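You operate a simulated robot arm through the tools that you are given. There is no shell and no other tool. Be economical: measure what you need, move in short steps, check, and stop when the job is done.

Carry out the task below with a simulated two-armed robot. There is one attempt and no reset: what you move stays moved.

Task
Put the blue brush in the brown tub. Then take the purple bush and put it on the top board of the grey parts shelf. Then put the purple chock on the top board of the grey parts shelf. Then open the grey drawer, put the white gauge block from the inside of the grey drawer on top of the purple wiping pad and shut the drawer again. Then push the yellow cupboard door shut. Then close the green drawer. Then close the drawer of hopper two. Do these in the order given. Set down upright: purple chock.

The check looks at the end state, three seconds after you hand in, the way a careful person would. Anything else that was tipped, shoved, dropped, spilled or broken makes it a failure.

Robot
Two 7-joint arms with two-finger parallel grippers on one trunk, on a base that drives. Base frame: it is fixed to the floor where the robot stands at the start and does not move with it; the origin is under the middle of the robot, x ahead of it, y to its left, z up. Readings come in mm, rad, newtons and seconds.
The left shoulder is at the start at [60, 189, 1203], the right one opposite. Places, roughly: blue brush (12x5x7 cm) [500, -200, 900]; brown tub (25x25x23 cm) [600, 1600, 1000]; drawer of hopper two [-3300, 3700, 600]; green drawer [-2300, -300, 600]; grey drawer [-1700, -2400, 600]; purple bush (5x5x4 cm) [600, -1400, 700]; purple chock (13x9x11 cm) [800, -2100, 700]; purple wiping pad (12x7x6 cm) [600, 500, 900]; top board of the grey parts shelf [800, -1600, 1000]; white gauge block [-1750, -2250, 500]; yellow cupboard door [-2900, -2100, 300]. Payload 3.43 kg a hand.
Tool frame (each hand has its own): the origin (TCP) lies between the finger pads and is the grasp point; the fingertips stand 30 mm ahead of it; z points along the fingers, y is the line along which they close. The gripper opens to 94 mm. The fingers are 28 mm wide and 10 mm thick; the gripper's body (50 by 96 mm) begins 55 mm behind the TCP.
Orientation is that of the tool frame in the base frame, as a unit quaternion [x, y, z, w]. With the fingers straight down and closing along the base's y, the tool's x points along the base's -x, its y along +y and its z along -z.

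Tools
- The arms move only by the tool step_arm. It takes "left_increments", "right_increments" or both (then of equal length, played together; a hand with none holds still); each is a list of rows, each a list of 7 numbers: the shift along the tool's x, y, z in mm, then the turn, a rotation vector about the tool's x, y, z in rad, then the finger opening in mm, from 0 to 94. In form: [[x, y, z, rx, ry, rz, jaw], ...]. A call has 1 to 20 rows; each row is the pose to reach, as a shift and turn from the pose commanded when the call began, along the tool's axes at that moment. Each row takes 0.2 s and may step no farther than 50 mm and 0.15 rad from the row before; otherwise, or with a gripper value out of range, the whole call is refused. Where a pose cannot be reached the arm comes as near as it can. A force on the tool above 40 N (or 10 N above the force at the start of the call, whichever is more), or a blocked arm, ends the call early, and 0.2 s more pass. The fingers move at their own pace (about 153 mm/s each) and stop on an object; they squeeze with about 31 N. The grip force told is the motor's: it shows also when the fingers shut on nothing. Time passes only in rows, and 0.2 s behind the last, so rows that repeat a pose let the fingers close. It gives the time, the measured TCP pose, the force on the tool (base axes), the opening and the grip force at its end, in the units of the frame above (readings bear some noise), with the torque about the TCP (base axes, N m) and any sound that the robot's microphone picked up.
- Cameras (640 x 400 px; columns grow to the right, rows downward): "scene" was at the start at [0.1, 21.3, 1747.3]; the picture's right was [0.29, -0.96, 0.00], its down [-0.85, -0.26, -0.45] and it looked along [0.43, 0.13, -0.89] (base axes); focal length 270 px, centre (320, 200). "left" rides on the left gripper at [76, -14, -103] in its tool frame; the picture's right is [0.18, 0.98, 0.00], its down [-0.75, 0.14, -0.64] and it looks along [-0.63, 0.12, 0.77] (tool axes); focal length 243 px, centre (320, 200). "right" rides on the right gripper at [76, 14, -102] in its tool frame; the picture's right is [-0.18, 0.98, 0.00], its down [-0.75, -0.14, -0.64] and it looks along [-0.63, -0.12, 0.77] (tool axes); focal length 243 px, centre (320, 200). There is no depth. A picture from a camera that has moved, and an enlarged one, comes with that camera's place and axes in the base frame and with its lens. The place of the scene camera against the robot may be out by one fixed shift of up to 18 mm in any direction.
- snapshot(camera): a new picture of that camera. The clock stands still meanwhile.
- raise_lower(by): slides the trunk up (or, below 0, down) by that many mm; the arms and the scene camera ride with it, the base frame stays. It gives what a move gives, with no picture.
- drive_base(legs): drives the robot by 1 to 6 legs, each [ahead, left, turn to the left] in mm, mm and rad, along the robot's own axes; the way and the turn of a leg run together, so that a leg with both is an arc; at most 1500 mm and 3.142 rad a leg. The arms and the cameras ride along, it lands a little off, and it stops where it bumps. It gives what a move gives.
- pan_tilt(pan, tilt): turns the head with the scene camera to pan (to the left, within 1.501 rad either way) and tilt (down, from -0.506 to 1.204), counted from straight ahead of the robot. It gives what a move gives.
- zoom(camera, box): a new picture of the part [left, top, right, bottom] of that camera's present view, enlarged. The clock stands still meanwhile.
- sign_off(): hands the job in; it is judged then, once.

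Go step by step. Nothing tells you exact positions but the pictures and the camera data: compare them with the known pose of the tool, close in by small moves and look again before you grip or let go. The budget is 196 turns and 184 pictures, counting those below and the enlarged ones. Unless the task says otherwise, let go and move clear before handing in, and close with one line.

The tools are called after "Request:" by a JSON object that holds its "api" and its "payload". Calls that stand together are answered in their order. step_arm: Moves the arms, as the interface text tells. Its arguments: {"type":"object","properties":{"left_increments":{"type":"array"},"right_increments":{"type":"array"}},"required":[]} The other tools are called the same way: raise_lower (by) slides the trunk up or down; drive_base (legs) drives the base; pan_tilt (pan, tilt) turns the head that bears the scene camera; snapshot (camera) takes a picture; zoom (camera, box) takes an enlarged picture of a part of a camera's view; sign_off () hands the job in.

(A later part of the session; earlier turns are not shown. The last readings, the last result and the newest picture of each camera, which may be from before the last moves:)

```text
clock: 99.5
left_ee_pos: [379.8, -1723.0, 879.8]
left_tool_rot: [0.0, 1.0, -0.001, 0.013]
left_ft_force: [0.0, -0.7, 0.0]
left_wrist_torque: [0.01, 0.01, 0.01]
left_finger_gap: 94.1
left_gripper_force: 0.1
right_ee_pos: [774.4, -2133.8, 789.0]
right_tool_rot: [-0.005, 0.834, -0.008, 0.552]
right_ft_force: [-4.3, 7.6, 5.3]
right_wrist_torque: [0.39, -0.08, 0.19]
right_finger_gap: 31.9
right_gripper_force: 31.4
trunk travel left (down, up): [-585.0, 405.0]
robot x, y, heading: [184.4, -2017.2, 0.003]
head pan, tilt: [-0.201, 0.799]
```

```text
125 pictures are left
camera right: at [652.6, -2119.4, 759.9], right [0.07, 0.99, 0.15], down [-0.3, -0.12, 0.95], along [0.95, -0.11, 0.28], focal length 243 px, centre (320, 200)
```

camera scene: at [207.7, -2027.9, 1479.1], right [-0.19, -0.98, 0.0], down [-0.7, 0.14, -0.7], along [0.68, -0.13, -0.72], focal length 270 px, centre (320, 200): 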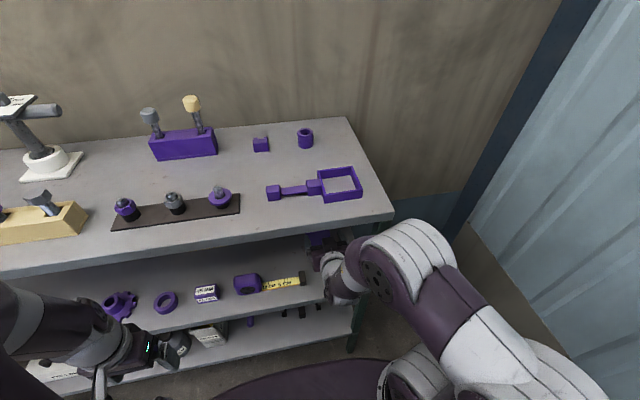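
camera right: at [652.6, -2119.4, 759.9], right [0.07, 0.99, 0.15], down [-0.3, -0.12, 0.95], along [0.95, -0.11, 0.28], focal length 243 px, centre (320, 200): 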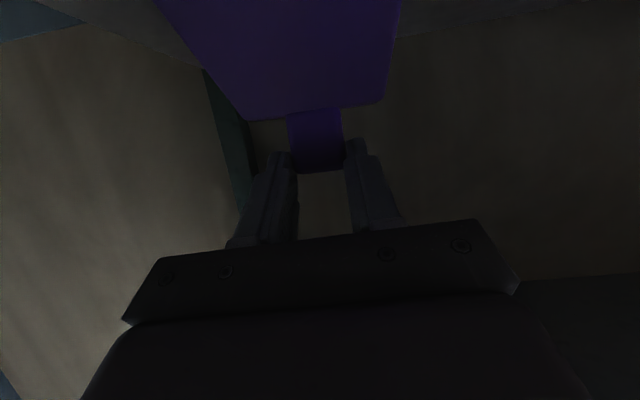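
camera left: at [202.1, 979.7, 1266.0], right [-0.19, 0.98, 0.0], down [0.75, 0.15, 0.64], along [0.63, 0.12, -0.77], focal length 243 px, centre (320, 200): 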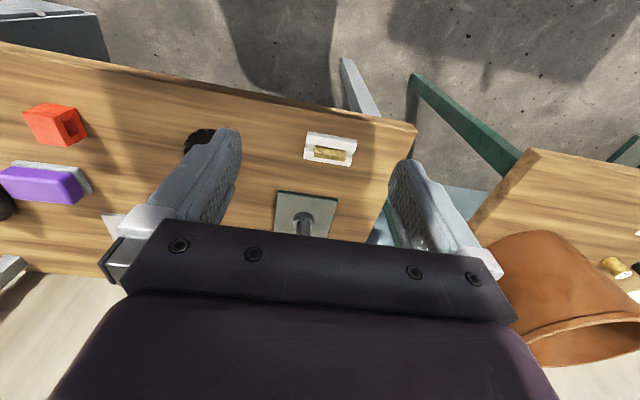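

Both hands ended about 20 mm off where expected, so something may be touching. I'll look before lifting.

Request:
{"api": "pan_tilt", "payload": {"pan": -0.2, "tilt": 0.9}}

Request:
{"api": "snapshot", "payload": {"camera": "scene"}}

Request:
{"api": "snapshot", "payload": {"camera": "left"}}

```text
clock: 100.1
left_ee_pos: [379.2, -1721.7, 880.4]
left_tool_rot: [-0.001, 1.0, -0.001, 0.012]
left_ft_force: [-0.3, 0.6, 0.2]
left_wrist_torque: [0.0, -0.02, -0.02]
left_finger_gap: 94.1
left_gripper_force: 0.1
right_ee_pos: [774.5, -2132.5, 790.3]
right_tool_rot: [-0.005, 0.834, -0.007, 0.552]
right_ft_force: [-4.0, 7.8, 12.6]
right_wrist_torque: [0.2, -0.24, 0.11]
right_finger_gap: 32.1
right_gripper_force: 31.3
trunk travel left (down, up): [-585.0, 405.0]
robot x, y, heading: [180.4, -2013.7, -0.002]
head pan, tilt: [-0.201, 0.901]
```

```text
124 pictures are left
camera scene: at [164.8, -2024.8, 1471.0], right [-0.2, -0.98, 0.0], down [-0.75, 0.15, -0.64], along [0.63, -0.12, -0.77], focal length 270 px, centre (320, 200)
```

scene: 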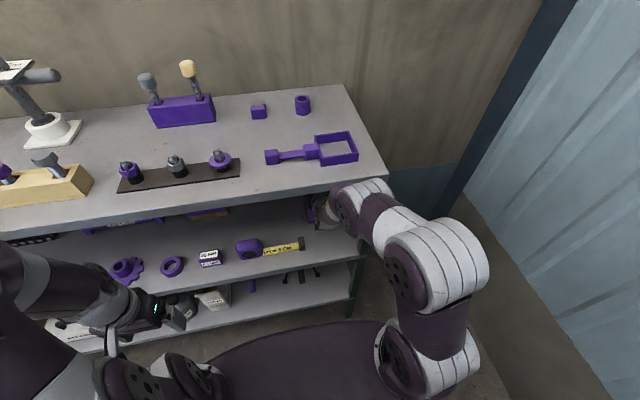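

```text
123 pictures are left
camera left: at [301.0, -1736.4, 980.6], right [-0.19, 0.98, -0.01], down [0.74, 0.14, 0.66], along [0.65, 0.12, -0.75], focal length 243 px, centre (320, 200)
```

left: 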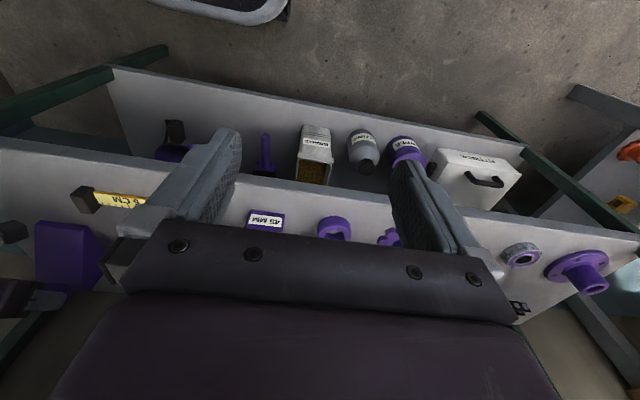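

The robot has leaned slightly: the right wrist is bearing on the top board's front edge. I'll open, retreat, and come in again with the shoulders lower.

Request:
{"api": "step_arm", "payload": {"right_increments": [[0, 0, 0, 0, 0, 0, 60], [0, 0, 0, 0, 0, 0, 70], [0, 0, -20, 0, 0, 0, 70], [0, 0, -60, 0, 0, 0, 70], [0, 0, -100, 0, 0, 0, 70]]}}

Request:
{"api": "snapshot", "payload": {"camera": "right"}}

Request:
{"api": "snapshot", "payload": {"camera": "scene"}}

```text
clock: 101.3
left_ee_pos: [400.8, -1721.9, 877.1]
left_tool_rot: [-0.006, 1.0, 0.001, 0.001]
left_ft_force: [-0.6, -0.3, -0.7]
left_wrist_torque: [0.03, -0.01, -0.01]
left_finger_gap: 94.0
left_gripper_force: 0.1
right_ee_pos: [709.3, -2131.1, 822.5]
right_tool_rot: [-0.006, 0.837, -0.003, 0.547]
right_ft_force: [-0.9, 0.1, 0.9]
right_wrist_torque: [0.02, 0.02, 0.06]
right_finger_gap: 70.0
right_gripper_force: 0.0
trunk travel left (down, up): [-585.0, 405.0]
robot x, y, heading: [190.0, -2012.9, 0.006]
head pan, tilt: [-0.201, 0.901]
```

```text
122 pictures are left
camera right: at [585.9, -2117.9, 792.9], right [0.07, 0.99, 0.16], down [-0.29, -0.13, 0.95], along [0.96, -0.11, 0.27], focal length 243 px, centre (320, 200)
```

right: 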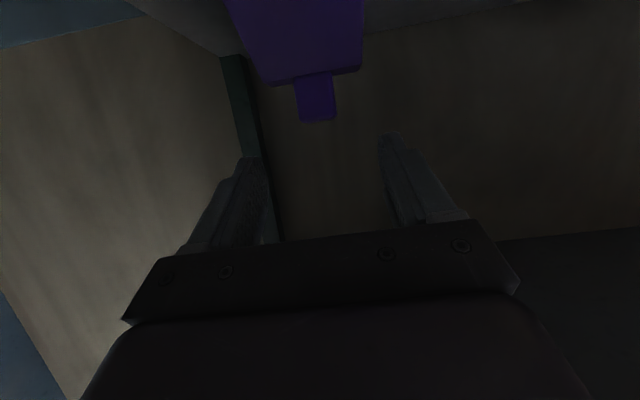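

```text
121 pictures are left
camera scene: at [200.9, -2027.7, 1472.1], right [-0.19, -0.98, 0.0], down [-0.77, 0.15, -0.62], along [0.61, -0.12, -0.78], focal length 270 px, centre (320, 200)
```

scene: 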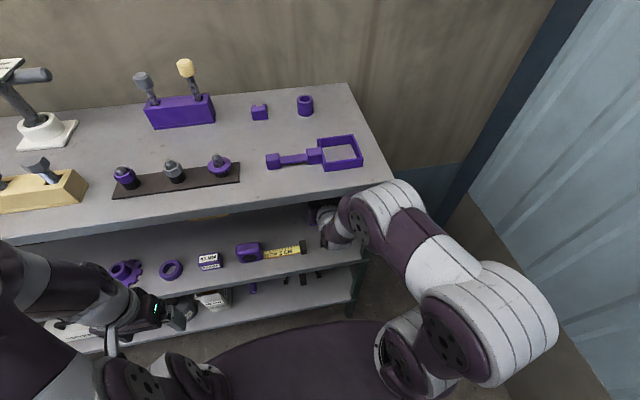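

The robot sprang back and nothing on the shelf moved. I'll back out, lower the trunk 180 mm and raise the hand relative to it.

Request:
{"api": "drive_base", "payload": {"legs": [[-200, 0, 0]]}}

Request:
{"api": "raise_lower", "payload": {"by": -180}}

Request:
{"api": "step_arm", "payload": {"right_increments": [[-41, 0, -18, 0, 0, 0, 70], [-82, 0, -36, 0, 0, 0, 70], [-123, 0, -54, 0, 0, 0, 70], [-165, 0, -73, 0, 0, 0, 70]]}}

Request:
{"api": "snapshot", "payload": {"camera": "right"}}

Request:
{"api": "snapshot", "payload": {"camera": "scene"}}

```text
clock: 103.0
left_ee_pos: [193.7, -1724.0, 876.0]
left_tool_rot: [-0.005, 1.0, 0.0, 0.0]
left_ft_force: [-0.4, -0.1, 0.4]
left_wrist_torque: [-0.01, 0.0, 0.01]
left_finger_gap: 93.9
left_gripper_force: 0.0
right_ee_pos: [502.0, -2134.0, 819.1]
right_tool_rot: [-0.008, 0.838, -0.003, 0.546]
right_ft_force: [-0.3, -0.2, 1.1]
right_wrist_torque: [0.03, -0.01, 0.01]
right_finger_gap: 69.8
right_gripper_force: 0.1
trunk travel left (down, up): [-585.0, 405.0]
robot x, y, heading: [-16.4, -2014.7, 0.009]
head pan, tilt: [-0.201, 0.901]
```

```text
clock: 105.0
left_ee_pos: [195.2, -1724.7, 696.9]
left_tool_rot: [-0.004, 1.0, 0.0, 0.0]
left_ft_force: [0.4, 1.2, 0.3]
left_wrist_torque: [0.01, -0.03, 0.01]
left_finger_gap: 94.2
left_gripper_force: 0.1
right_ee_pos: [502.0, -2134.4, 637.8]
right_tool_rot: [-0.007, 0.839, -0.004, 0.545]
right_ft_force: [-0.4, 0.1, -0.6]
right_wrist_torque: [0.0, -0.04, 0.0]
right_finger_gap: 70.1
right_gripper_force: 0.0
trunk travel left (down, up): [-405.0, 585.0]
robot x, y, heading: [-14.8, -2017.3, 0.005]
head pan, tilt: [-0.201, 0.901]
```

```text
clock: 106.0
left_ee_pos: [196.0, -1724.7, 696.0]
left_tool_rot: [-0.004, 1.0, 0.001, 0.0]
left_ft_force: [0.4, -0.3, 0.1]
left_wrist_torque: [0.02, -0.02, 0.0]
left_finger_gap: 94.0
left_gripper_force: 0.1
right_ee_pos: [503.4, -2130.4, 819.8]
right_tool_rot: [-0.008, 0.839, -0.004, 0.544]
right_ft_force: [0.8, 0.0, 0.0]
right_wrist_torque: [0.01, 0.0, 0.03]
right_finger_gap: 69.8
right_gripper_force: 0.2
trunk travel left (down, up): [-405.0, 585.0]
robot x, y, heading: [-16.3, -2019.0, 0.011]
head pan, tilt: [-0.201, 0.901]
```

```text
120 pictures are left
camera right: at [380.0, -2116.4, 791.0], right [0.07, 0.99, 0.15], down [-0.28, -0.13, 0.95], along [0.96, -0.11, 0.27], focal length 243 px, centre (320, 200)
```

right: 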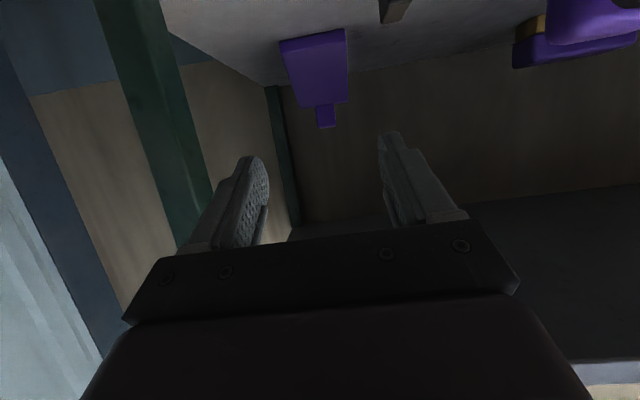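

```text
119 pictures are left
camera scene: at [-3.4, -2028.6, 1291.2], right [-0.19, -0.98, 0.0], down [-0.77, 0.15, -0.62], along [0.61, -0.12, -0.78], focal length 270 px, centre (320, 200)
```

scene: 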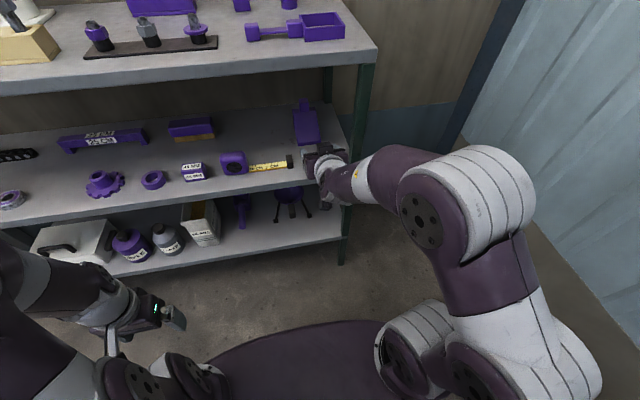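

I'll drive in 140 mm and then extend the arm, which drops the elbow below the top board.

Request:
{"api": "drive_base", "payload": {"legs": [[140, 0, -0.008]]}}

Request:
{"api": "step_arm", "payload": {"right_increments": [[0, 0, 35, 0, 0, 0, 70], [0, 0, 70, 0, 0, 0, 70], [0, 0, 105, 0, 0, 0, 70]]}}

Request:
{"api": "snapshot", "payload": {"camera": "right"}}

Request:
{"api": "snapshot", "payload": {"camera": "scene"}}

```text
clock: 107.3
left_ee_pos: [337.0, -1724.0, 695.5]
left_tool_rot: [-0.002, 1.0, 0.0, -0.001]
left_ft_force: [0.0, -0.1, -0.3]
left_wrist_torque: [0.02, 0.01, -0.02]
left_finger_gap: 93.9
left_gripper_force: 0.1
right_ee_pos: [642.7, -2132.1, 818.1]
right_tool_rot: [-0.004, 0.839, -0.006, 0.545]
right_ft_force: [-0.2, 0.0, -0.2]
right_wrist_torque: [-0.04, 0.02, 0.02]
right_finger_gap: 70.0
right_gripper_force: 0.0
trunk travel left (down, up): [-405.0, 585.0]
robot x, y, heading: [121.8, -2016.1, 0.005]
head pan, tilt: [-0.201, 0.901]
```

```text
clock: 108.1
left_ee_pos: [337.7, -1724.2, 696.8]
left_tool_rot: [-0.002, 1.0, 0.0, -0.001]
left_ft_force: [0.6, 0.2, 0.2]
left_wrist_torque: [-0.01, 0.03, -0.04]
left_finger_gap: 93.8
left_gripper_force: 0.0
right_ee_pos: [739.7, -2132.5, 776.3]
right_tool_rot: [-0.004, 0.839, -0.007, 0.544]
right_ft_force: [-1.0, 0.8, 0.7]
right_wrist_torque: [0.0, 0.0, 0.03]
right_finger_gap: 70.0
right_gripper_force: 0.0
trunk travel left (down, up): [-405.0, 585.0]
robot x, y, heading: [122.9, -2017.9, 0.003]
head pan, tilt: [-0.201, 0.901]
```

```text
118 pictures are left
camera right: at [616.1, -2119.0, 749.4], right [0.07, 0.99, 0.15], down [-0.28, -0.13, 0.95], along [0.96, -0.11, 0.27], focal length 243 px, centre (320, 200)
```

right: 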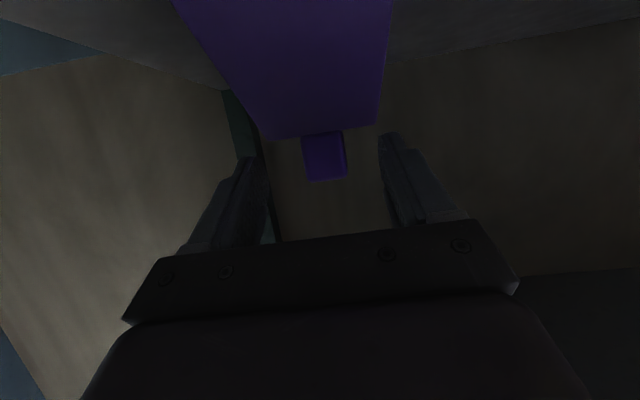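

```text
117 pictures are left
camera scene: at [137.4, -2027.8, 1291.2], right [-0.2, -0.98, 0.0], down [-0.77, 0.15, -0.62], along [0.61, -0.12, -0.78], focal length 270 px, centre (320, 200)
```

scene: 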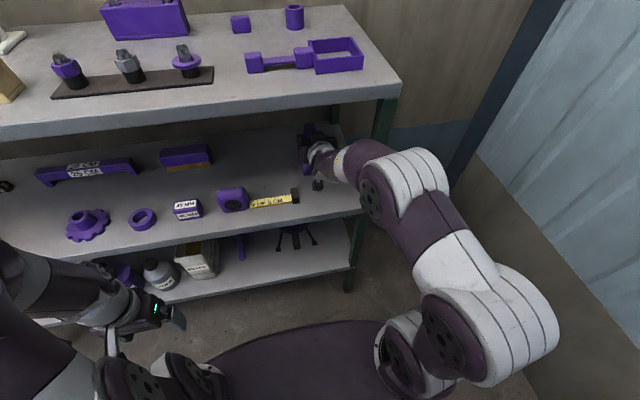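

Clear now. The knob is at [805, -2132, 769]; I'll move straight forward 60 mm and close.

Request:
{"api": "step_arm", "payload": {"right_increments": [[-14, 0, 26, 0, 0, 0, 70], [-28, 0, 54, 0, 0, 0, 70]]}}

Request:
{"api": "snapshot", "payload": {"camera": "right"}}

```text
clock: 108.7
left_ee_pos: [337.4, -1723.6, 697.0]
left_tool_rot: [-0.002, 1.0, 0.001, -0.001]
left_ft_force: [-0.4, -0.9, 0.1]
left_wrist_torque: [-0.01, 0.03, -0.01]
left_finger_gap: 94.1
left_gripper_force: 0.1
right_ee_pos: [798.9, -2132.1, 779.7]
right_tool_rot: [-0.004, 0.839, -0.006, 0.545]
right_ft_force: [-0.1, -0.2, 0.2]
right_wrist_torque: [0.01, 0.02, -0.01]
right_finger_gap: 69.8
right_gripper_force: 0.0
trunk travel left (down, up): [-405.0, 585.0]
robot x, y, heading: [123.0, -2011.2, 0.002]
head pan, tilt: [-0.201, 0.901]
```

```text
116 pictures are left
camera right: at [676.2, -2118.3, 752.2], right [0.07, 0.99, 0.15], down [-0.28, -0.13, 0.95], along [0.96, -0.11, 0.27], focal length 243 px, centre (320, 200)
```

right: 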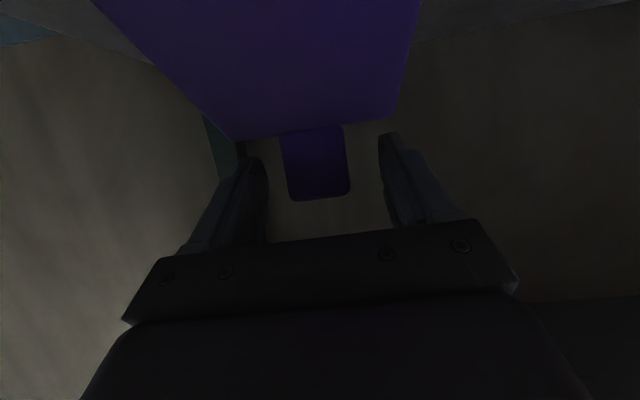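

Advance 10 mm more and close on the knob.

Request:
{"api": "step_arm", "payload": {"right_increments": [[-5, 1, 9, 0, 0, 0, 70], [-5, 1, 9, 0, 0, 0, 20], [-5, 1, 9, 0, 0, 0, 20], [-5, 1, 9, 0, 0, 0, 20]]}}

Request:
{"api": "step_arm", "payload": {"right_increments": [[-9, 0, -4, 0, 0, 0, 20], [-18, 0, -8, 0, 0, 0, 20], [-27, 0, -12, 0, 0, 0, 20]]}}

Request:
{"api": "snapshot", "payload": {"camera": "right"}}

Request:
{"api": "snapshot", "payload": {"camera": "scene"}}

```text
clock: 109.7
left_ee_pos: [337.3, -1724.1, 695.8]
left_tool_rot: [-0.002, 1.0, 0.0, 0.0]
left_ft_force: [-0.5, 0.0, -0.9]
left_wrist_torque: [0.02, 0.02, 0.01]
left_finger_gap: 93.8
left_gripper_force: 0.2
right_ee_pos: [808.1, -2131.2, 781.4]
right_tool_rot: [-0.005, 0.839, -0.005, 0.545]
right_ft_force: [1.5, -1.0, -0.1]
right_wrist_torque: [0.01, -0.01, -0.02]
right_finger_gap: 36.2
right_gripper_force: 31.5
trunk travel left (down, up): [-405.0, 585.0]
robot x, y, heading: [123.9, -2012.6, 0.0]
head pan, tilt: [-0.201, 0.901]
```

```text
clock: 110.5
left_ee_pos: [336.8, -1723.5, 695.5]
left_tool_rot: [-0.002, 1.0, 0.0, 0.0]
left_ft_force: [0.3, -0.4, 0.8]
left_wrist_torque: [-0.05, -0.01, -0.02]
left_finger_gap: 94.0
left_gripper_force: 0.0
right_ee_pos: [809.1, -2131.6, 810.4]
right_tool_rot: [-0.003, 0.839, -0.007, 0.544]
right_ft_force: [0.3, 0.6, -4.1]
right_wrist_torque: [0.01, -0.14, 0.0]
right_finger_gap: 36.2
right_gripper_force: 31.3
trunk travel left (down, up): [-405.0, 585.0]
robot x, y, heading: [125.2, -2018.5, 0.003]
head pan, tilt: [-0.201, 0.901]
```

```text
115 pictures are left
camera right: at [686.3, -2117.2, 782.2], right [0.07, 0.99, 0.15], down [-0.28, -0.13, 0.95], along [0.96, -0.11, 0.26], focal length 243 px, centre (320, 200)
```

right: 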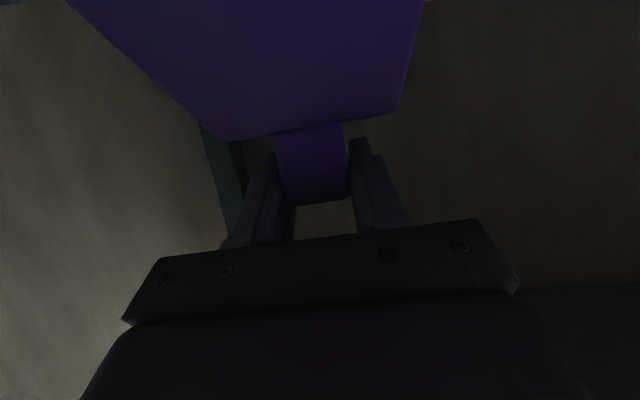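

```text
114 pictures are left
camera scene: at [137.2, -2027.9, 1291.2], right [-0.2, -0.98, 0.0], down [-0.77, 0.15, -0.62], along [0.61, -0.12, -0.78], focal length 270 px, centre (320, 200)
```

scene: 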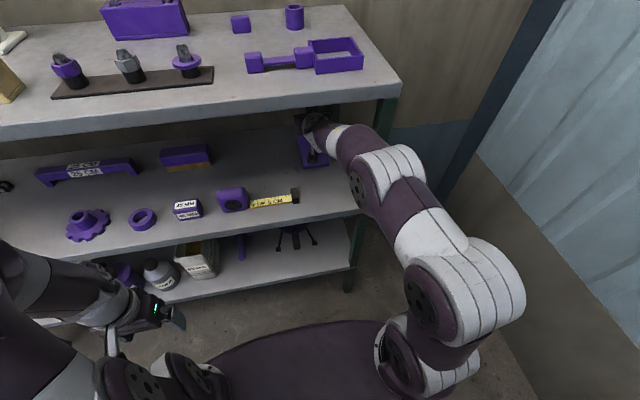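

The chock is up and level (4 N). I'll lift a bit more to clear the tape and back straight out.

Request:
{"api": "step_arm", "payload": {"right_increments": [[-9, 0, -4, 0, 0, 0, 20], [-18, 0, -8, 0, 0, 0, 20], [-27, 0, -12, 0, 0, 0, 20]]}}

Request:
{"api": "drive_base", "payload": {"legs": [[-420, 0, 0]]}}

Request:
{"api": "snapshot", "payload": {"camera": "right"}}

Request:
{"api": "snapshot", "payload": {"camera": "scene"}}

```text
clock: 111.3
left_ee_pos: [337.6, -1724.9, 695.1]
left_tool_rot: [-0.002, 1.0, 0.0, 0.001]
left_ft_force: [0.0, 0.3, 0.2]
left_wrist_torque: [0.03, -0.02, 0.03]
left_finger_gap: 94.0
left_gripper_force: 0.0
right_ee_pos: [808.4, -2131.5, 839.1]
right_tool_rot: [-0.005, 0.839, -0.006, 0.544]
right_ft_force: [1.5, 0.1, -4.7]
right_wrist_torque: [-0.03, -0.13, 0.02]
right_finger_gap: 36.1
right_gripper_force: 31.2
trunk travel left (down, up): [-405.0, 585.0]
robot x, y, heading: [122.2, -2014.8, 0.001]
head pan, tilt: [-0.201, 0.901]
```

```text
clock: 113.9
left_ee_pos: [-77.7, -1724.1, 696.3]
left_tool_rot: [0.001, 1.0, 0.001, 0.0]
left_ft_force: [-1.0, -0.1, -0.2]
left_wrist_torque: [0.0, -0.01, 0.0]
left_finger_gap: 94.2
left_gripper_force: 0.1
right_ee_pos: [391.2, -2135.3, 839.3]
right_tool_rot: [-0.002, 0.839, -0.008, 0.545]
right_ft_force: [0.7, -0.6, -3.3]
right_wrist_torque: [0.0, -0.11, -0.02]
right_finger_gap: 35.9
right_gripper_force: 31.1
trunk travel left (down, up): [-405.0, 585.0]
robot x, y, heading: [-292.2, -2015.8, -0.002]
head pan, tilt: [-0.201, 0.901]
```

```text
113 pictures are left
camera right: at [267.9, -2120.4, 811.8], right [0.08, 0.98, 0.15], down [-0.28, -0.13, 0.95], along [0.96, -0.12, 0.27], focal length 243 px, centre (320, 200)
```

right: 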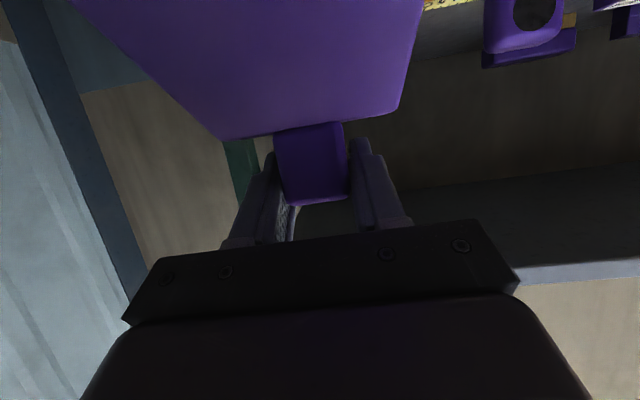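

```text
112 pictures are left
camera scene: at [-281.0, -2028.3, 1291.2], right [-0.2, -0.98, 0.0], down [-0.77, 0.16, -0.62], along [0.61, -0.13, -0.78], focal length 270 px, centre (320, 200)
```

scene: 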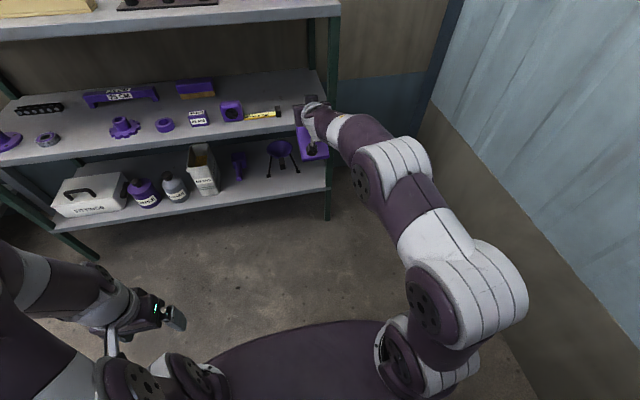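

Now raise 380 mm and drive left to face the chosen spot.

Request:
{"api": "raise_lower", "payload": {"by": 380}}

Request:
{"api": "drive_base", "payload": {"legs": [[0, 795, 0]]}}

Request:
{"api": "snapshot", "payload": {"camera": "right"}}

Request:
{"api": "snapshot", "payload": {"camera": "scene"}}

```text
clock: 117.5
left_ee_pos: [-77.9, -1726.1, 1076.3]
left_tool_rot: [0.001, 1.0, 0.001, -0.001]
left_ft_force: [0.0, -1.0, 0.3]
left_wrist_torque: [-0.01, 0.02, -0.04]
left_finger_gap: 93.9
left_gripper_force: 0.0
right_ee_pos: [391.0, -2135.8, 1220.2]
right_tool_rot: [-0.002, 0.839, -0.007, 0.544]
right_ft_force: [0.2, -0.8, -4.5]
right_wrist_torque: [-0.03, -0.12, 0.0]
right_finger_gap: 35.8
right_gripper_force: 30.8
trunk travel left (down, up): [-785.0, 205.0]
robot x, y, heading: [-294.3, -2015.4, -0.001]
head pan, tilt: [-0.201, 0.901]
```

```text
clock: 121.8
left_ee_pos: [-59.7, -930.2, 1075.6]
left_tool_rot: [0.014, 1.0, 0.0, -0.001]
left_ft_force: [-0.5, -0.7, -0.2]
left_wrist_torque: [-0.02, 0.0, 0.01]
left_finger_gap: 94.2
left_gripper_force: 0.1
right_ee_pos: [400.4, -1349.9, 1218.8]
right_tool_rot: [0.008, 0.839, -0.014, 0.543]
right_ft_force: [-0.2, -0.2, -4.8]
right_wrist_torque: [0.01, -0.13, 0.03]
right_finger_gap: 36.0
right_gripper_force: 30.4
trunk travel left (down, up): [-785.0, 205.0]
robot x, y, heading: [-286.3, -1218.0, -0.026]
head pan, tilt: [-0.201, 0.901]
```

```text
111 pictures are left
camera right: at [277.4, -1333.1, 1191.4], right [0.1, 0.98, 0.15], down [-0.28, -0.12, 0.95], along [0.95, -0.14, 0.27], focal length 243 px, centre (320, 200)
```

right: 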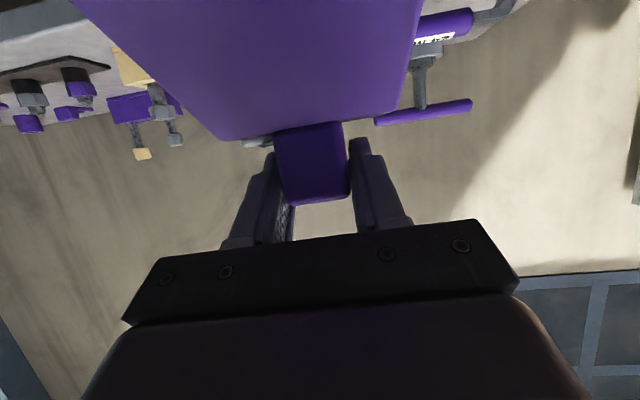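

```text
110 pictures are left
camera scene: at [-268.9, -1227.5, 1671.2], right [-0.23, -0.97, 0.0], down [-0.76, 0.18, -0.62], along [0.6, -0.14, -0.78], focal length 270 px, centre (320, 200)
```

scene: 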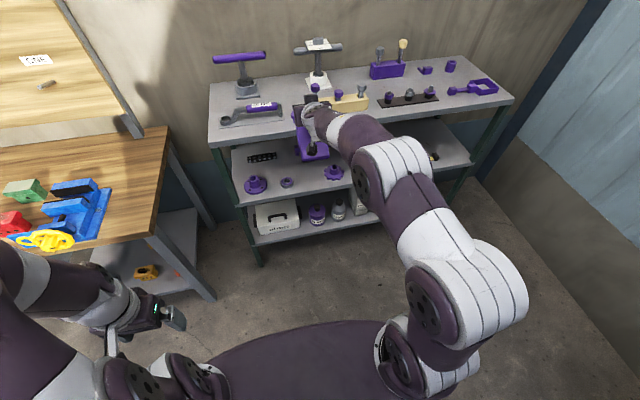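

I'll straighten the heading and drive forward most of the way, then check.

Request:
{"api": "drive_base", "payload": {"legs": [[0, 0, 0.026], [300, 0, 0]]}}

Request:
{"api": "snapshot", "payload": {"camera": "right"}}

Request:
{"api": "snapshot", "payload": {"camera": "scene"}}

```text
clock: 124.2
left_ee_pos: [234.7, -923.8, 1075.5]
left_tool_rot: [-0.001, 1.0, 0.0, 0.001]
left_ft_force: [0.6, 0.1, 0.1]
left_wrist_torque: [0.03, 0.01, 0.0]
left_finger_gap: 94.0
left_gripper_force: 0.2
right_ee_pos: [704.7, -1330.6, 1219.5]
right_tool_rot: [-0.004, 0.839, -0.006, 0.545]
right_ft_force: [-0.2, 0.3, -4.2]
right_wrist_torque: [-0.01, -0.13, -0.02]
right_finger_gap: 36.1
right_gripper_force: 30.9
trunk travel left (down, up): [-785.0, 205.0]
robot x, y, heading: [20.7, -1214.2, 0.003]
head pan, tilt: [-0.201, 0.901]
```

```text
109 pictures are left
camera right: at [582.7, -1316.8, 1191.8], right [0.08, 0.99, 0.15], down [-0.28, -0.13, 0.95], along [0.96, -0.11, 0.27], focal length 243 px, centre (320, 200)
```

right: 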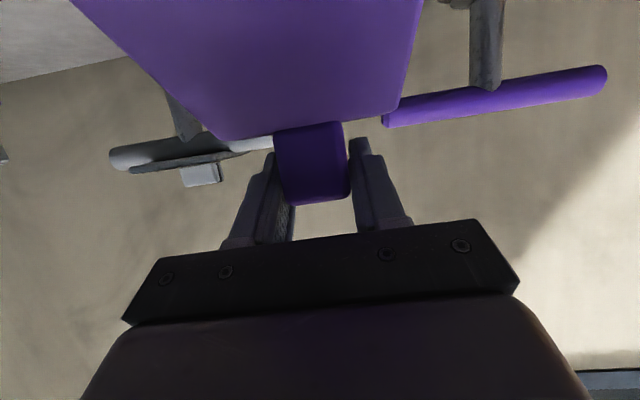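

```text
108 pictures are left
camera scene: at [33.5, -1226.7, 1671.2], right [-0.2, -0.98, 0.0], down [-0.77, 0.15, -0.62], along [0.61, -0.12, -0.78], focal length 270 px, centre (320, 200)
```

scene: 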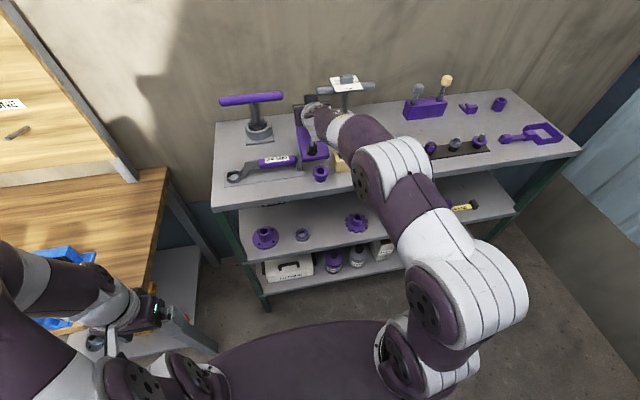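

Good alignment. Drive the last 95 mm, then lower toward the board.

Request:
{"api": "drive_base", "payload": {"legs": [[95, 0, 0]]}}

Request:
{"api": "step_arm", "payload": {"right_increments": [[18, 0, 8, 0, 0, 0, 20], [36, 0, 16, 0, 0, 0, 20], [55, 0, 24.5, 0, 0, 0, 20]]}}

Request:
{"api": "snapshot", "payload": {"camera": "right"}}

Request:
{"api": "snapshot", "payload": {"camera": "scene"}}

```text
clock: 125.4
left_ee_pos: [329.6, -922.9, 1075.0]
left_tool_rot: [-0.001, 1.0, 0.0, 0.0]
left_ft_force: [0.0, 0.5, 0.5]
left_wrist_torque: [-0.03, -0.02, 0.03]
left_finger_gap: 93.9
left_gripper_force: 0.0
right_ee_pos: [802.0, -1331.0, 1220.7]
right_tool_rot: [-0.003, 0.839, -0.007, 0.545]
right_ft_force: [1.3, -0.2, -5.0]
right_wrist_torque: [0.0, -0.17, 0.0]
right_finger_gap: 36.0
right_gripper_force: 30.9
trunk travel left (down, up): [-785.0, 205.0]
robot x, y, heading: [116.0, -1210.8, -0.002]
head pan, tilt: [-0.201, 0.901]
```

```text
clock: 126.2
left_ee_pos: [331.4, -921.7, 1074.7]
left_tool_rot: [-0.001, 1.0, 0.0, -0.001]
left_ft_force: [0.4, 0.3, -0.4]
left_wrist_torque: [-0.03, 0.02, 0.02]
left_finger_gap: 93.9
left_gripper_force: 0.1
right_ee_pos: [802.3, -1332.7, 1159.9]
right_tool_rot: [-0.004, 0.839, -0.005, 0.544]
right_ft_force: [0.1, -0.5, -4.1]
right_wrist_torque: [-0.01, -0.1, -0.01]
right_finger_gap: 35.8
right_gripper_force: 31.3
trunk travel left (down, up): [-785.0, 205.0]
robot x, y, heading: [115.8, -1214.7, 0.005]
head pan, tilt: [-0.201, 0.901]
```

```text
107 pictures are left
camera right: at [678.5, -1318.3, 1132.1], right [0.08, 0.99, 0.15], down [-0.28, -0.13, 0.95], along [0.96, -0.11, 0.27], focal length 243 px, centre (320, 200)
```

right: 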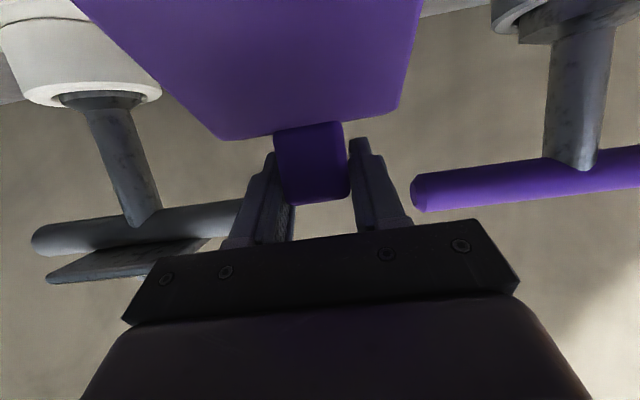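

```text
106 pictures are left
camera scene: at [130.8, -1226.6, 1671.2], right [-0.2, -0.98, 0.0], down [-0.77, 0.15, -0.62], along [0.61, -0.12, -0.78], focal length 270 px, centre (320, 200)
```

scene: 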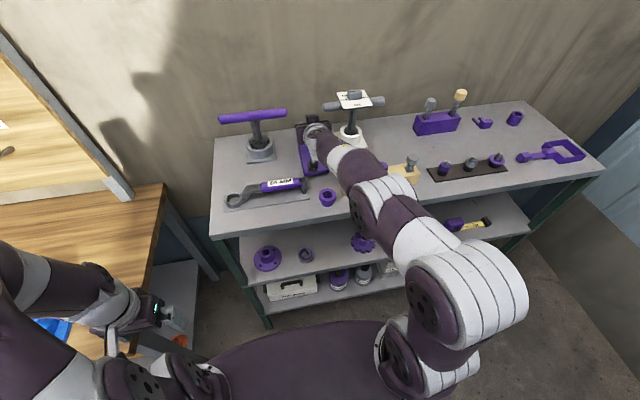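

Clear of both handles. Lower gently to contact.

Request:
{"api": "step_arm", "payload": {"right_increments": [[5, 0, 2, 0, 0, 0, 20], [10, 0, 4.5, 0, 0, 0, 20], [14, 0, 6, 0, 0, 0, 20], [17, 0, 7.5, 0, 0, 0, 20]]}}

```text
clock: 127.2
left_ee_pos: [329.4, -923.9, 1076.0]
left_tool_rot: [-0.001, 1.0, 0.0, 0.001]
left_ft_force: [0.2, 0.8, -0.1]
left_wrist_torque: [0.03, -0.02, -0.01]
left_finger_gap: 94.1
left_gripper_force: 0.2
right_ee_pos: [798.2, -1332.9, 1142.0]
right_tool_rot: [-0.003, 0.838, -0.006, 0.546]
right_ft_force: [1.0, -2.0, 7.0]
right_wrist_torque: [0.31, 0.95, 0.15]
right_finger_gap: 36.1
right_gripper_force: 31.0
trunk travel left (down, up): [-785.0, 205.0]
robot x, y, heading: [110.2, -1212.5, 0.001]
head pan, tilt: [-0.201, 0.901]
```

Contact made (front edge first). I'll release and check that it settles.

Request:
{"api": "step_arm", "payload": {"right_increments": [[1, 0, 0.5, 0, 0, 0, 20], [1, 0, 0.5, 0, 0, 0, 42], [1, 0, 0.5, 0, 0, 0, 60], [1, 0, 0.5, 0, 0, 0, 60]]}}

Request:
{"api": "snapshot", "payload": {"camera": "right"}}

```text
clock: 128.2
left_ee_pos: [330.2, -923.2, 1076.3]
left_tool_rot: [-0.001, 1.0, -0.001, 0.0]
left_ft_force: [0.8, 0.1, -0.2]
left_wrist_torque: [0.0, 0.01, -0.03]
left_finger_gap: 93.9
left_gripper_force: 0.1
right_ee_pos: [800.3, -1332.3, 1138.2]
right_tool_rot: [-0.004, 0.839, -0.006, 0.544]
right_ft_force: [-0.4, -0.1, -0.3]
right_wrist_torque: [-0.01, -0.02, -0.01]
right_finger_gap: 60.1
right_gripper_force: 0.1
trunk travel left (down, up): [-785.0, 205.0]
robot x, y, heading: [112.8, -1211.6, -0.001]
head pan, tilt: [-0.201, 0.901]
```

```text
105 pictures are left
camera right: at [677.8, -1317.8, 1111.1], right [0.07, 0.99, 0.15], down [-0.28, -0.13, 0.95], along [0.96, -0.11, 0.27], focal length 243 px, centre (320, 200)
```

right: 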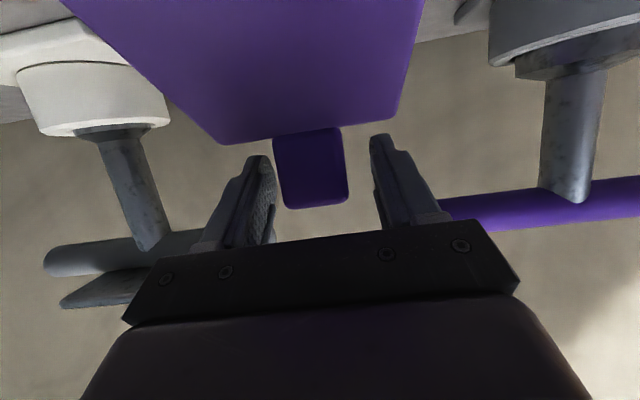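

Released and standing. I'll retreat along the tool axis and back off with the base, then verify.

Request:
{"api": "step_arm", "payload": {"right_increments": [[0, 0, -30, 0, 0, 0, 60], [0, 0, -70, 0, 0, 0, 60], [-20, 0, -110, 0, 0, 0, 60], [-40, 0, -140, 0, 0, 0, 60]]}}

Request:
{"api": "drive_base", "payload": {"legs": [[-350, 0, 0]]}}

Request:
{"api": "pan_tilt", "payload": {"pan": -0.1, "tilt": 0.7}}

Request:
{"api": "zoom", "payload": {"camera": "scene", "box": [200, 80, 520, 280]}}

```text
clock: 129.2
left_ee_pos: [329.2, -923.8, 1075.9]
left_tool_rot: [-0.001, 1.0, 0.001, -0.001]
left_ft_force: [0.8, 0.4, 0.2]
left_wrist_torque: [-0.01, 0.01, 0.0]
left_finger_gap: 94.1
left_gripper_force: 0.1
right_ee_pos: [689.2, -1331.6, 1235.6]
right_tool_rot: [-0.004, 0.838, -0.006, 0.545]
right_ft_force: [-0.4, 0.0, 0.2]
right_wrist_torque: [0.02, 0.03, -0.03]
right_finger_gap: 59.9
right_gripper_force: 0.1
trunk travel left (down, up): [-785.0, 205.0]
robot x, y, heading: [115.6, -1214.8, 0.003]
head pan, tilt: [-0.201, 0.901]
```

```text
clock: 131.4
left_ee_pos: [-18.9, -924.4, 1077.1]
left_tool_rot: [-0.001, 1.0, 0.001, 0.0]
left_ft_force: [-0.1, 0.4, 1.0]
left_wrist_torque: [-0.05, -0.03, 0.0]
left_finger_gap: 94.0
left_gripper_force: 0.0
right_ee_pos: [343.4, -1332.8, 1235.0]
right_tool_rot: [-0.003, 0.839, -0.006, 0.544]
right_ft_force: [-0.1, 0.1, -0.2]
right_wrist_torque: [-0.01, 0.04, -0.02]
right_finger_gap: 60.1
right_gripper_force: 0.1
trunk travel left (down, up): [-785.0, 205.0]
robot x, y, heading: [-232.5, -1211.2, 0.002]
head pan, tilt: [-0.201, 0.901]
```

```text
clock: 132.2
left_ee_pos: [-18.2, -925.0, 1075.9]
left_tool_rot: [-0.001, 1.0, 0.0, 0.0]
left_ft_force: [-0.9, 0.1, 1.0]
left_wrist_torque: [0.0, -0.03, -0.01]
left_finger_gap: 93.9
left_gripper_force: 0.0
right_ee_pos: [342.0, -1333.3, 1234.9]
right_tool_rot: [-0.004, 0.838, -0.006, 0.545]
right_ft_force: [-0.7, 0.2, 0.1]
right_wrist_torque: [0.01, 0.01, 0.02]
right_finger_gap: 60.0
right_gripper_force: 0.0
trunk travel left (down, up): [-785.0, 205.0]
robot x, y, heading: [-232.9, -1218.8, -0.001]
head pan, tilt: [-0.099, 0.7]
```

```text
2.00 times, centred on (360, 180) of scene
camera zoom: at [-209.1, -1220.5, 1687.3], right [-0.1, -1.0, 0.0], down [-0.64, 0.06, -0.76], along [0.76, -0.07, -0.64], focal length 539 px, centre (240, 240)
```

zoom: 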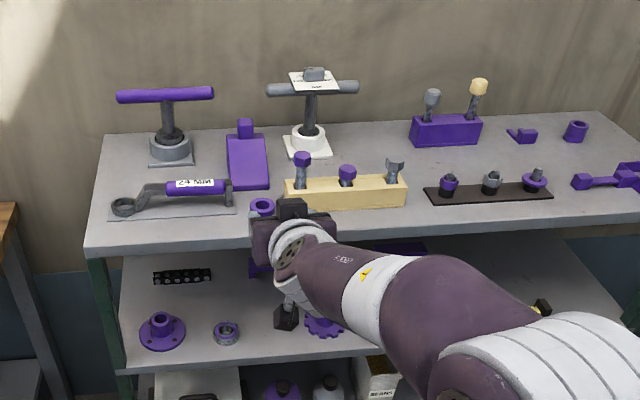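

The chock stands upright and the bush too. Next is the grey drawer behind me; I'll fold the right hand back to tool-down and turn to look.

Request:
{"api": "step_arm", "payload": {"right_increments": [[8, 0, -17, 0, 0.14, 0, 94], [15, 0, -34, 0, 0.28, 0, 94], [23, 0, -51, 0, 0.42, 0, 94], [30, 0, -68, 0, 0.56, 0, 94], [38, 0, -85, 0, 0.7, 0, 94], [46, 0, -103, 0, 0.84, 0, 94], [53, 0, -120, 0, 0.98, 0, 94], [61, 0, -137, 0, 1.12, 0, 94], [61, 0, -137, 0, 1.153, 0, 94]]}}

Request:
{"api": "drive_base", "payload": {"legs": [[-400, 0, 0], [0, 0, -1.57]]}}

Request:
{"api": "pan_tilt", "payload": {"pan": -0.5, "tilt": 0.5}}

Request:
{"api": "snapshot", "payload": {"camera": "scene"}}

Request:
{"api": "pan_tilt", "payload": {"pan": -1.4, "tilt": 0.4}}

Request:
{"api": "snapshot", "payload": {"camera": "scene"}}

```text
clock: 134.2
left_ee_pos: [-17.9, -924.7, 1077.1]
left_tool_rot: [0.0, 1.0, 0.0, -0.001]
left_ft_force: [0.1, -0.7, -1.1]
left_wrist_torque: [0.0, 0.01, 0.01]
left_finger_gap: 94.2
left_gripper_force: 0.1
right_ee_pos: [177.1, -1336.7, 1182.7]
right_tool_rot: [0.001, 1.0, -0.007, 0.003]
right_ft_force: [0.8, -0.7, -0.1]
right_wrist_torque: [0.0, 0.0, 0.01]
right_finger_gap: 94.2
right_gripper_force: 0.1
right hand out of reach, approached as far as the arm can: row 7, 8, 9
trunk travel left (down, up): [-785.0, 205.0]
robot x, y, heading: [-235.3, -1216.4, 0.003]
head pan, tilt: [-0.099, 0.7]
```

```text
clock: 140.5
left_ee_pos: [-341.9, -1430.1, 1075.4]
left_tool_rot: [0.706, 0.708, 0.0, 0.0]
left_ft_force: [-0.4, 0.0, -0.2]
left_wrist_torque: [0.0, -0.01, 0.01]
left_finger_gap: 94.1
left_gripper_force: 0.0
right_ee_pos: [-756.6, -1625.7, 1184.0]
right_tool_rot: [0.707, 0.707, -0.008, -0.002]
right_ft_force: [0.5, -0.4, -0.4]
right_wrist_torque: [-0.02, 0.01, -0.02]
right_finger_gap: 93.9
right_gripper_force: 0.0
trunk travel left (down, up): [-785.0, 205.0]
robot x, y, heading: [-637.5, -1217.6, -1.57]
head pan, tilt: [-0.099, 0.7]
```

```text
clock: 141.4
left_ee_pos: [-342.7, -1429.4, 1075.6]
left_tool_rot: [0.707, 0.707, 0.0, -0.001]
left_ft_force: [-0.2, 0.4, -0.5]
left_wrist_torque: [-0.02, 0.01, 0.03]
left_finger_gap: 94.0
left_gripper_force: 0.0
right_ee_pos: [-756.4, -1625.2, 1181.8]
right_tool_rot: [0.707, 0.707, -0.008, -0.003]
right_ft_force: [-0.3, -0.5, -0.4]
right_wrist_torque: [-0.01, 0.02, 0.0]
right_finger_gap: 94.2
right_gripper_force: 0.1
trunk travel left (down, up): [-785.0, 205.0]
robot x, y, heading: [-635.4, -1214.5, -1.571]
head pan, tilt: [-0.499, 0.499]
```

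```text
103 pictures are left
camera scene: at [-676.7, -1232.6, 1705.0], right [-0.88, 0.48, 0.0], down [0.23, 0.42, -0.88], along [-0.42, -0.77, -0.48], focal length 270 px, centre (320, 200)
```

scene: 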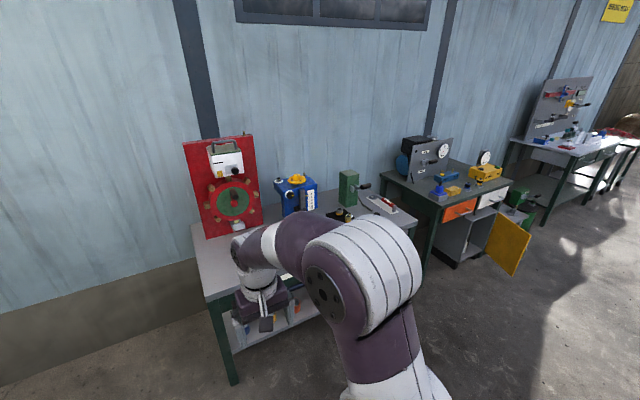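

```text
clock: 142.6
left_ee_pos: [-341.7, -1430.1, 1076.3]
left_tool_rot: [0.706, 0.708, 0.0, 0.0]
left_ft_force: [0.0, 0.3, -0.1]
left_wrist_torque: [-0.03, 0.01, -0.02]
left_finger_gap: 94.3
left_gripper_force: 0.0
right_ee_pos: [-755.8, -1624.9, 1182.4]
right_tool_rot: [0.707, 0.707, -0.008, -0.001]
right_ft_force: [0.4, 0.3, 0.3]
right_wrist_torque: [-0.04, -0.02, -0.03]
right_finger_gap: 94.4
right_gripper_force: 0.0
trunk travel left (down, up): [-785.0, 205.0]
robot x, y, heading: [-633.3, -1216.6, -1.57]
head pan, tilt: [-1.4, 0.4]
```

```text
102 pictures are left
camera scene: at [-724.6, -1168.7, 1714.2], right [-0.17, 0.98, 0.0], down [0.38, 0.07, -0.92], along [-0.91, -0.16, -0.39], focal length 270 px, centre (320, 200)
```

scene: 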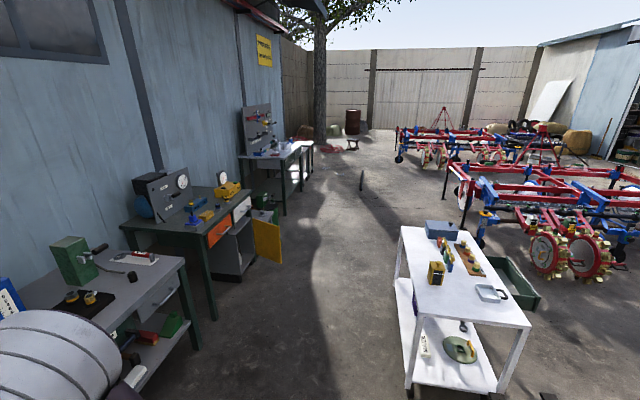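

The row of benches runs along the wall; the grey drawer is in the first bench, near x -1700. I'll drive there facing it.

Request:
{"api": "drive_base", "payload": {"legs": [[100, -1060, 0]]}}

Request:
{"api": "pan_tilt", "payload": {"pan": 0.0, "tilt": 0.7}}

Request:
{"api": "snapshot", "payload": {"camera": "scene"}}

```text
clock: 148.1
left_ee_pos: [-1410.7, -1531.5, 1075.8]
left_tool_rot: [0.707, 0.707, 0.001, 0.0]
left_ft_force: [0.6, 0.1, -0.6]
left_wrist_torque: [0.03, -0.03, 0.0]
left_finger_gap: 93.6
left_gripper_force: 0.1
right_ee_pos: [-1825.8, -1725.9, 1182.8]
right_tool_rot: [0.708, 0.706, -0.008, -0.002]
right_ft_force: [-0.2, -0.2, 0.1]
right_wrist_torque: [0.02, -0.01, 0.03]
right_finger_gap: 94.1
right_gripper_force: 0.1
trunk travel left (down, up): [-785.0, 205.0]
robot x, y, heading: [-1701.7, -1314.4, -1.578]
head pan, tilt: [-1.4, 0.4]
```

```text
clock: 149.6
left_ee_pos: [-1410.9, -1531.6, 1075.1]
left_tool_rot: [0.707, 0.707, 0.0, 0.0]
left_ft_force: [-0.2, 0.4, -0.2]
left_wrist_torque: [-0.03, 0.01, 0.01]
left_finger_gap: 94.1
left_gripper_force: 0.1
right_ee_pos: [-1825.4, -1727.2, 1181.9]
right_tool_rot: [0.707, 0.707, -0.008, -0.002]
right_ft_force: [0.6, -0.7, 1.3]
right_wrist_torque: [-0.01, 0.02, 0.0]
right_finger_gap: 93.9
right_gripper_force: 0.1
trunk travel left (down, up): [-785.0, 205.0]
robot x, y, heading: [-1702.0, -1315.8, -1.569]
head pan, tilt: [0.0, 0.7]
```

```text
101 pictures are left
camera scene: at [-1702.6, -1338.8, 1687.4], right [-1.0, 0.0, 0.0], down [0.0, 0.64, -0.77], along [0.0, -0.77, -0.64], focal length 270 px, centre (320, 200)
```

scene: 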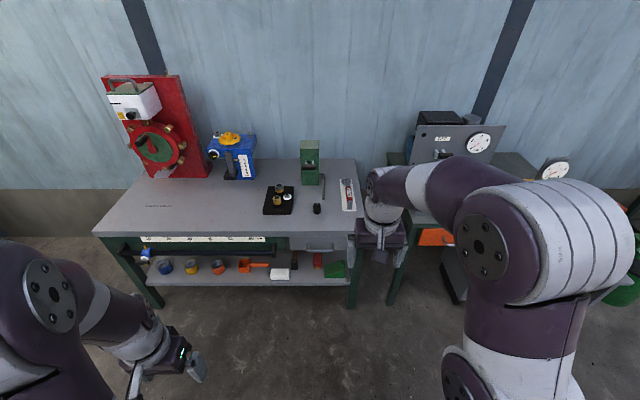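

The grey drawer is straight ahead under the bench top. I'll zoom on it.

Request:
{"api": "zoom", "payload": {"camera": "scene", "box": [260, 200, 400, 300]}}

Request:
{"api": "snapshot", "payload": {"camera": "right"}}

```text
4.00 times, centred on (330, 250) of scene
camera zoom: at [-1702.6, -1338.8, 1687.4], right [-1.0, 0.0, 0.0], down [0.0, 0.64, -0.77], along [0.0, -0.77, -0.64], focal length 1078 px, centre (280, 0)
```

zoom: 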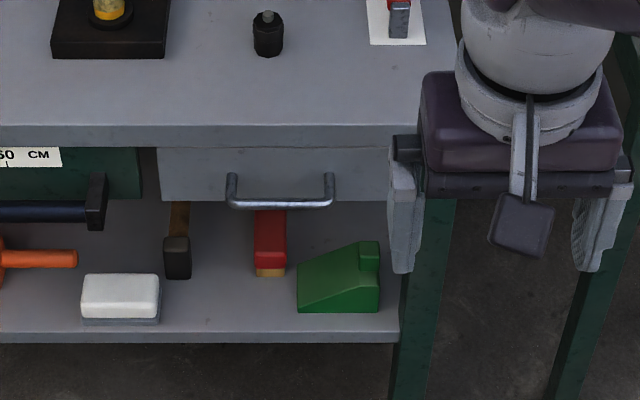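

```text
99 pictures are left
camera right: at [-1808.0, -1648.6, 1284.9], right [0.98, -0.19, -0.01], down [-0.13, -0.75, 0.65], along [-0.13, -0.64, -0.76], focal length 243 px, centre (320, 200)
```

right: 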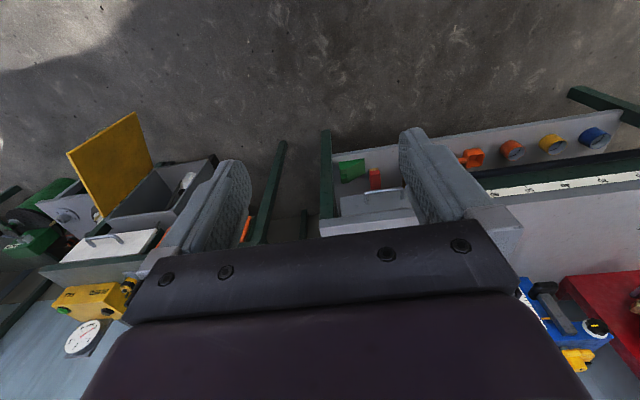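

I need a second vantage for depth. Lowering the trunk 350 mm and looking again.

Request:
{"api": "raise_lower", "payload": {"by": -350}}

Request:
{"api": "pan_tilt", "payload": {"pan": 0.0, "tilt": 0.6}}

Request:
{"api": "zoom", "payload": {"camera": "scene", "box": [240, 150, 400, 250]}}

Request:
{"api": "snapshot", "payload": {"camera": "right"}}

```text
clock: 153.0
left_ee_pos: [-1411.2, -1531.9, 726.3]
left_tool_rot: [0.707, 0.707, 0.001, 0.0]
left_ft_force: [0.1, 0.1, 0.5]
left_wrist_torque: [0.0, -0.03, 0.0]
left_finger_gap: 94.0
left_gripper_force: 0.1
right_ee_pos: [-1825.9, -1725.7, 833.5]
right_tool_rot: [0.707, 0.707, -0.008, -0.002]
right_ft_force: [-0.2, -0.3, 0.1]
right_wrist_torque: [0.03, -0.03, 0.01]
right_finger_gap: 94.1
right_gripper_force: 0.0
trunk travel left (down, up): [-435.0, 555.0]
robot x, y, heading: [-1701.7, -1315.1, -1.575]
head pan, tilt: [0.0, 0.7]
```

```text
clock: 153.7
left_ee_pos: [-1411.8, -1532.8, 725.8]
left_tool_rot: [0.707, 0.707, 0.0, 0.0]
left_ft_force: [0.3, 0.0, -1.0]
left_wrist_torque: [-0.01, 0.0, 0.02]
left_finger_gap: 93.7
left_gripper_force: 0.0
right_ee_pos: [-1825.8, -1724.8, 834.1]
right_tool_rot: [0.707, 0.707, -0.008, -0.002]
right_ft_force: [0.2, 0.3, -0.1]
right_wrist_torque: [0.02, 0.01, -0.01]
right_finger_gap: 94.0
right_gripper_force: 0.1
trunk travel left (down, up): [-435.0, 555.0]
robot x, y, heading: [-1704.4, -1314.2, -1.57]
head pan, tilt: [0.0, 0.6]
```

```text
4.00 times, centred on (320, 200) of scene
camera zoom: at [-1702.6, -1342.2, 1346.0], right [-1.0, 0.0, 0.0], down [0.0, 0.57, -0.82], along [0.0, -0.82, -0.57], focal length 1078 px, centre (320, 200)
```

zoom: 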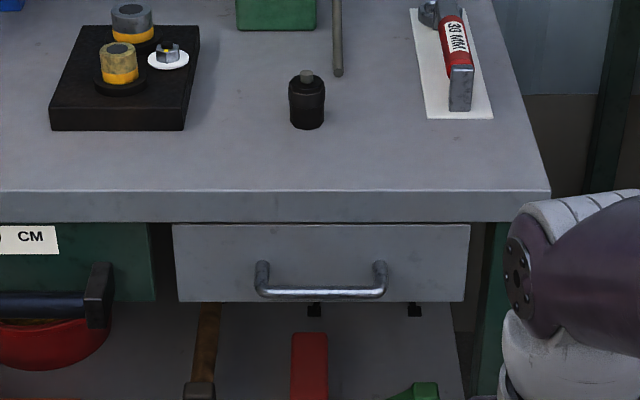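

```text
97 pictures are left
camera right: at [-1808.0, -1648.6, 934.9], right [0.98, -0.19, -0.01], down [-0.13, -0.75, 0.65], along [-0.13, -0.64, -0.76], focal length 243 px, centre (320, 200)
```

right: 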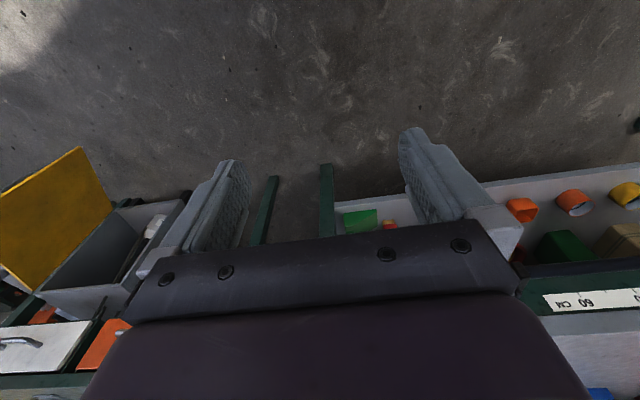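

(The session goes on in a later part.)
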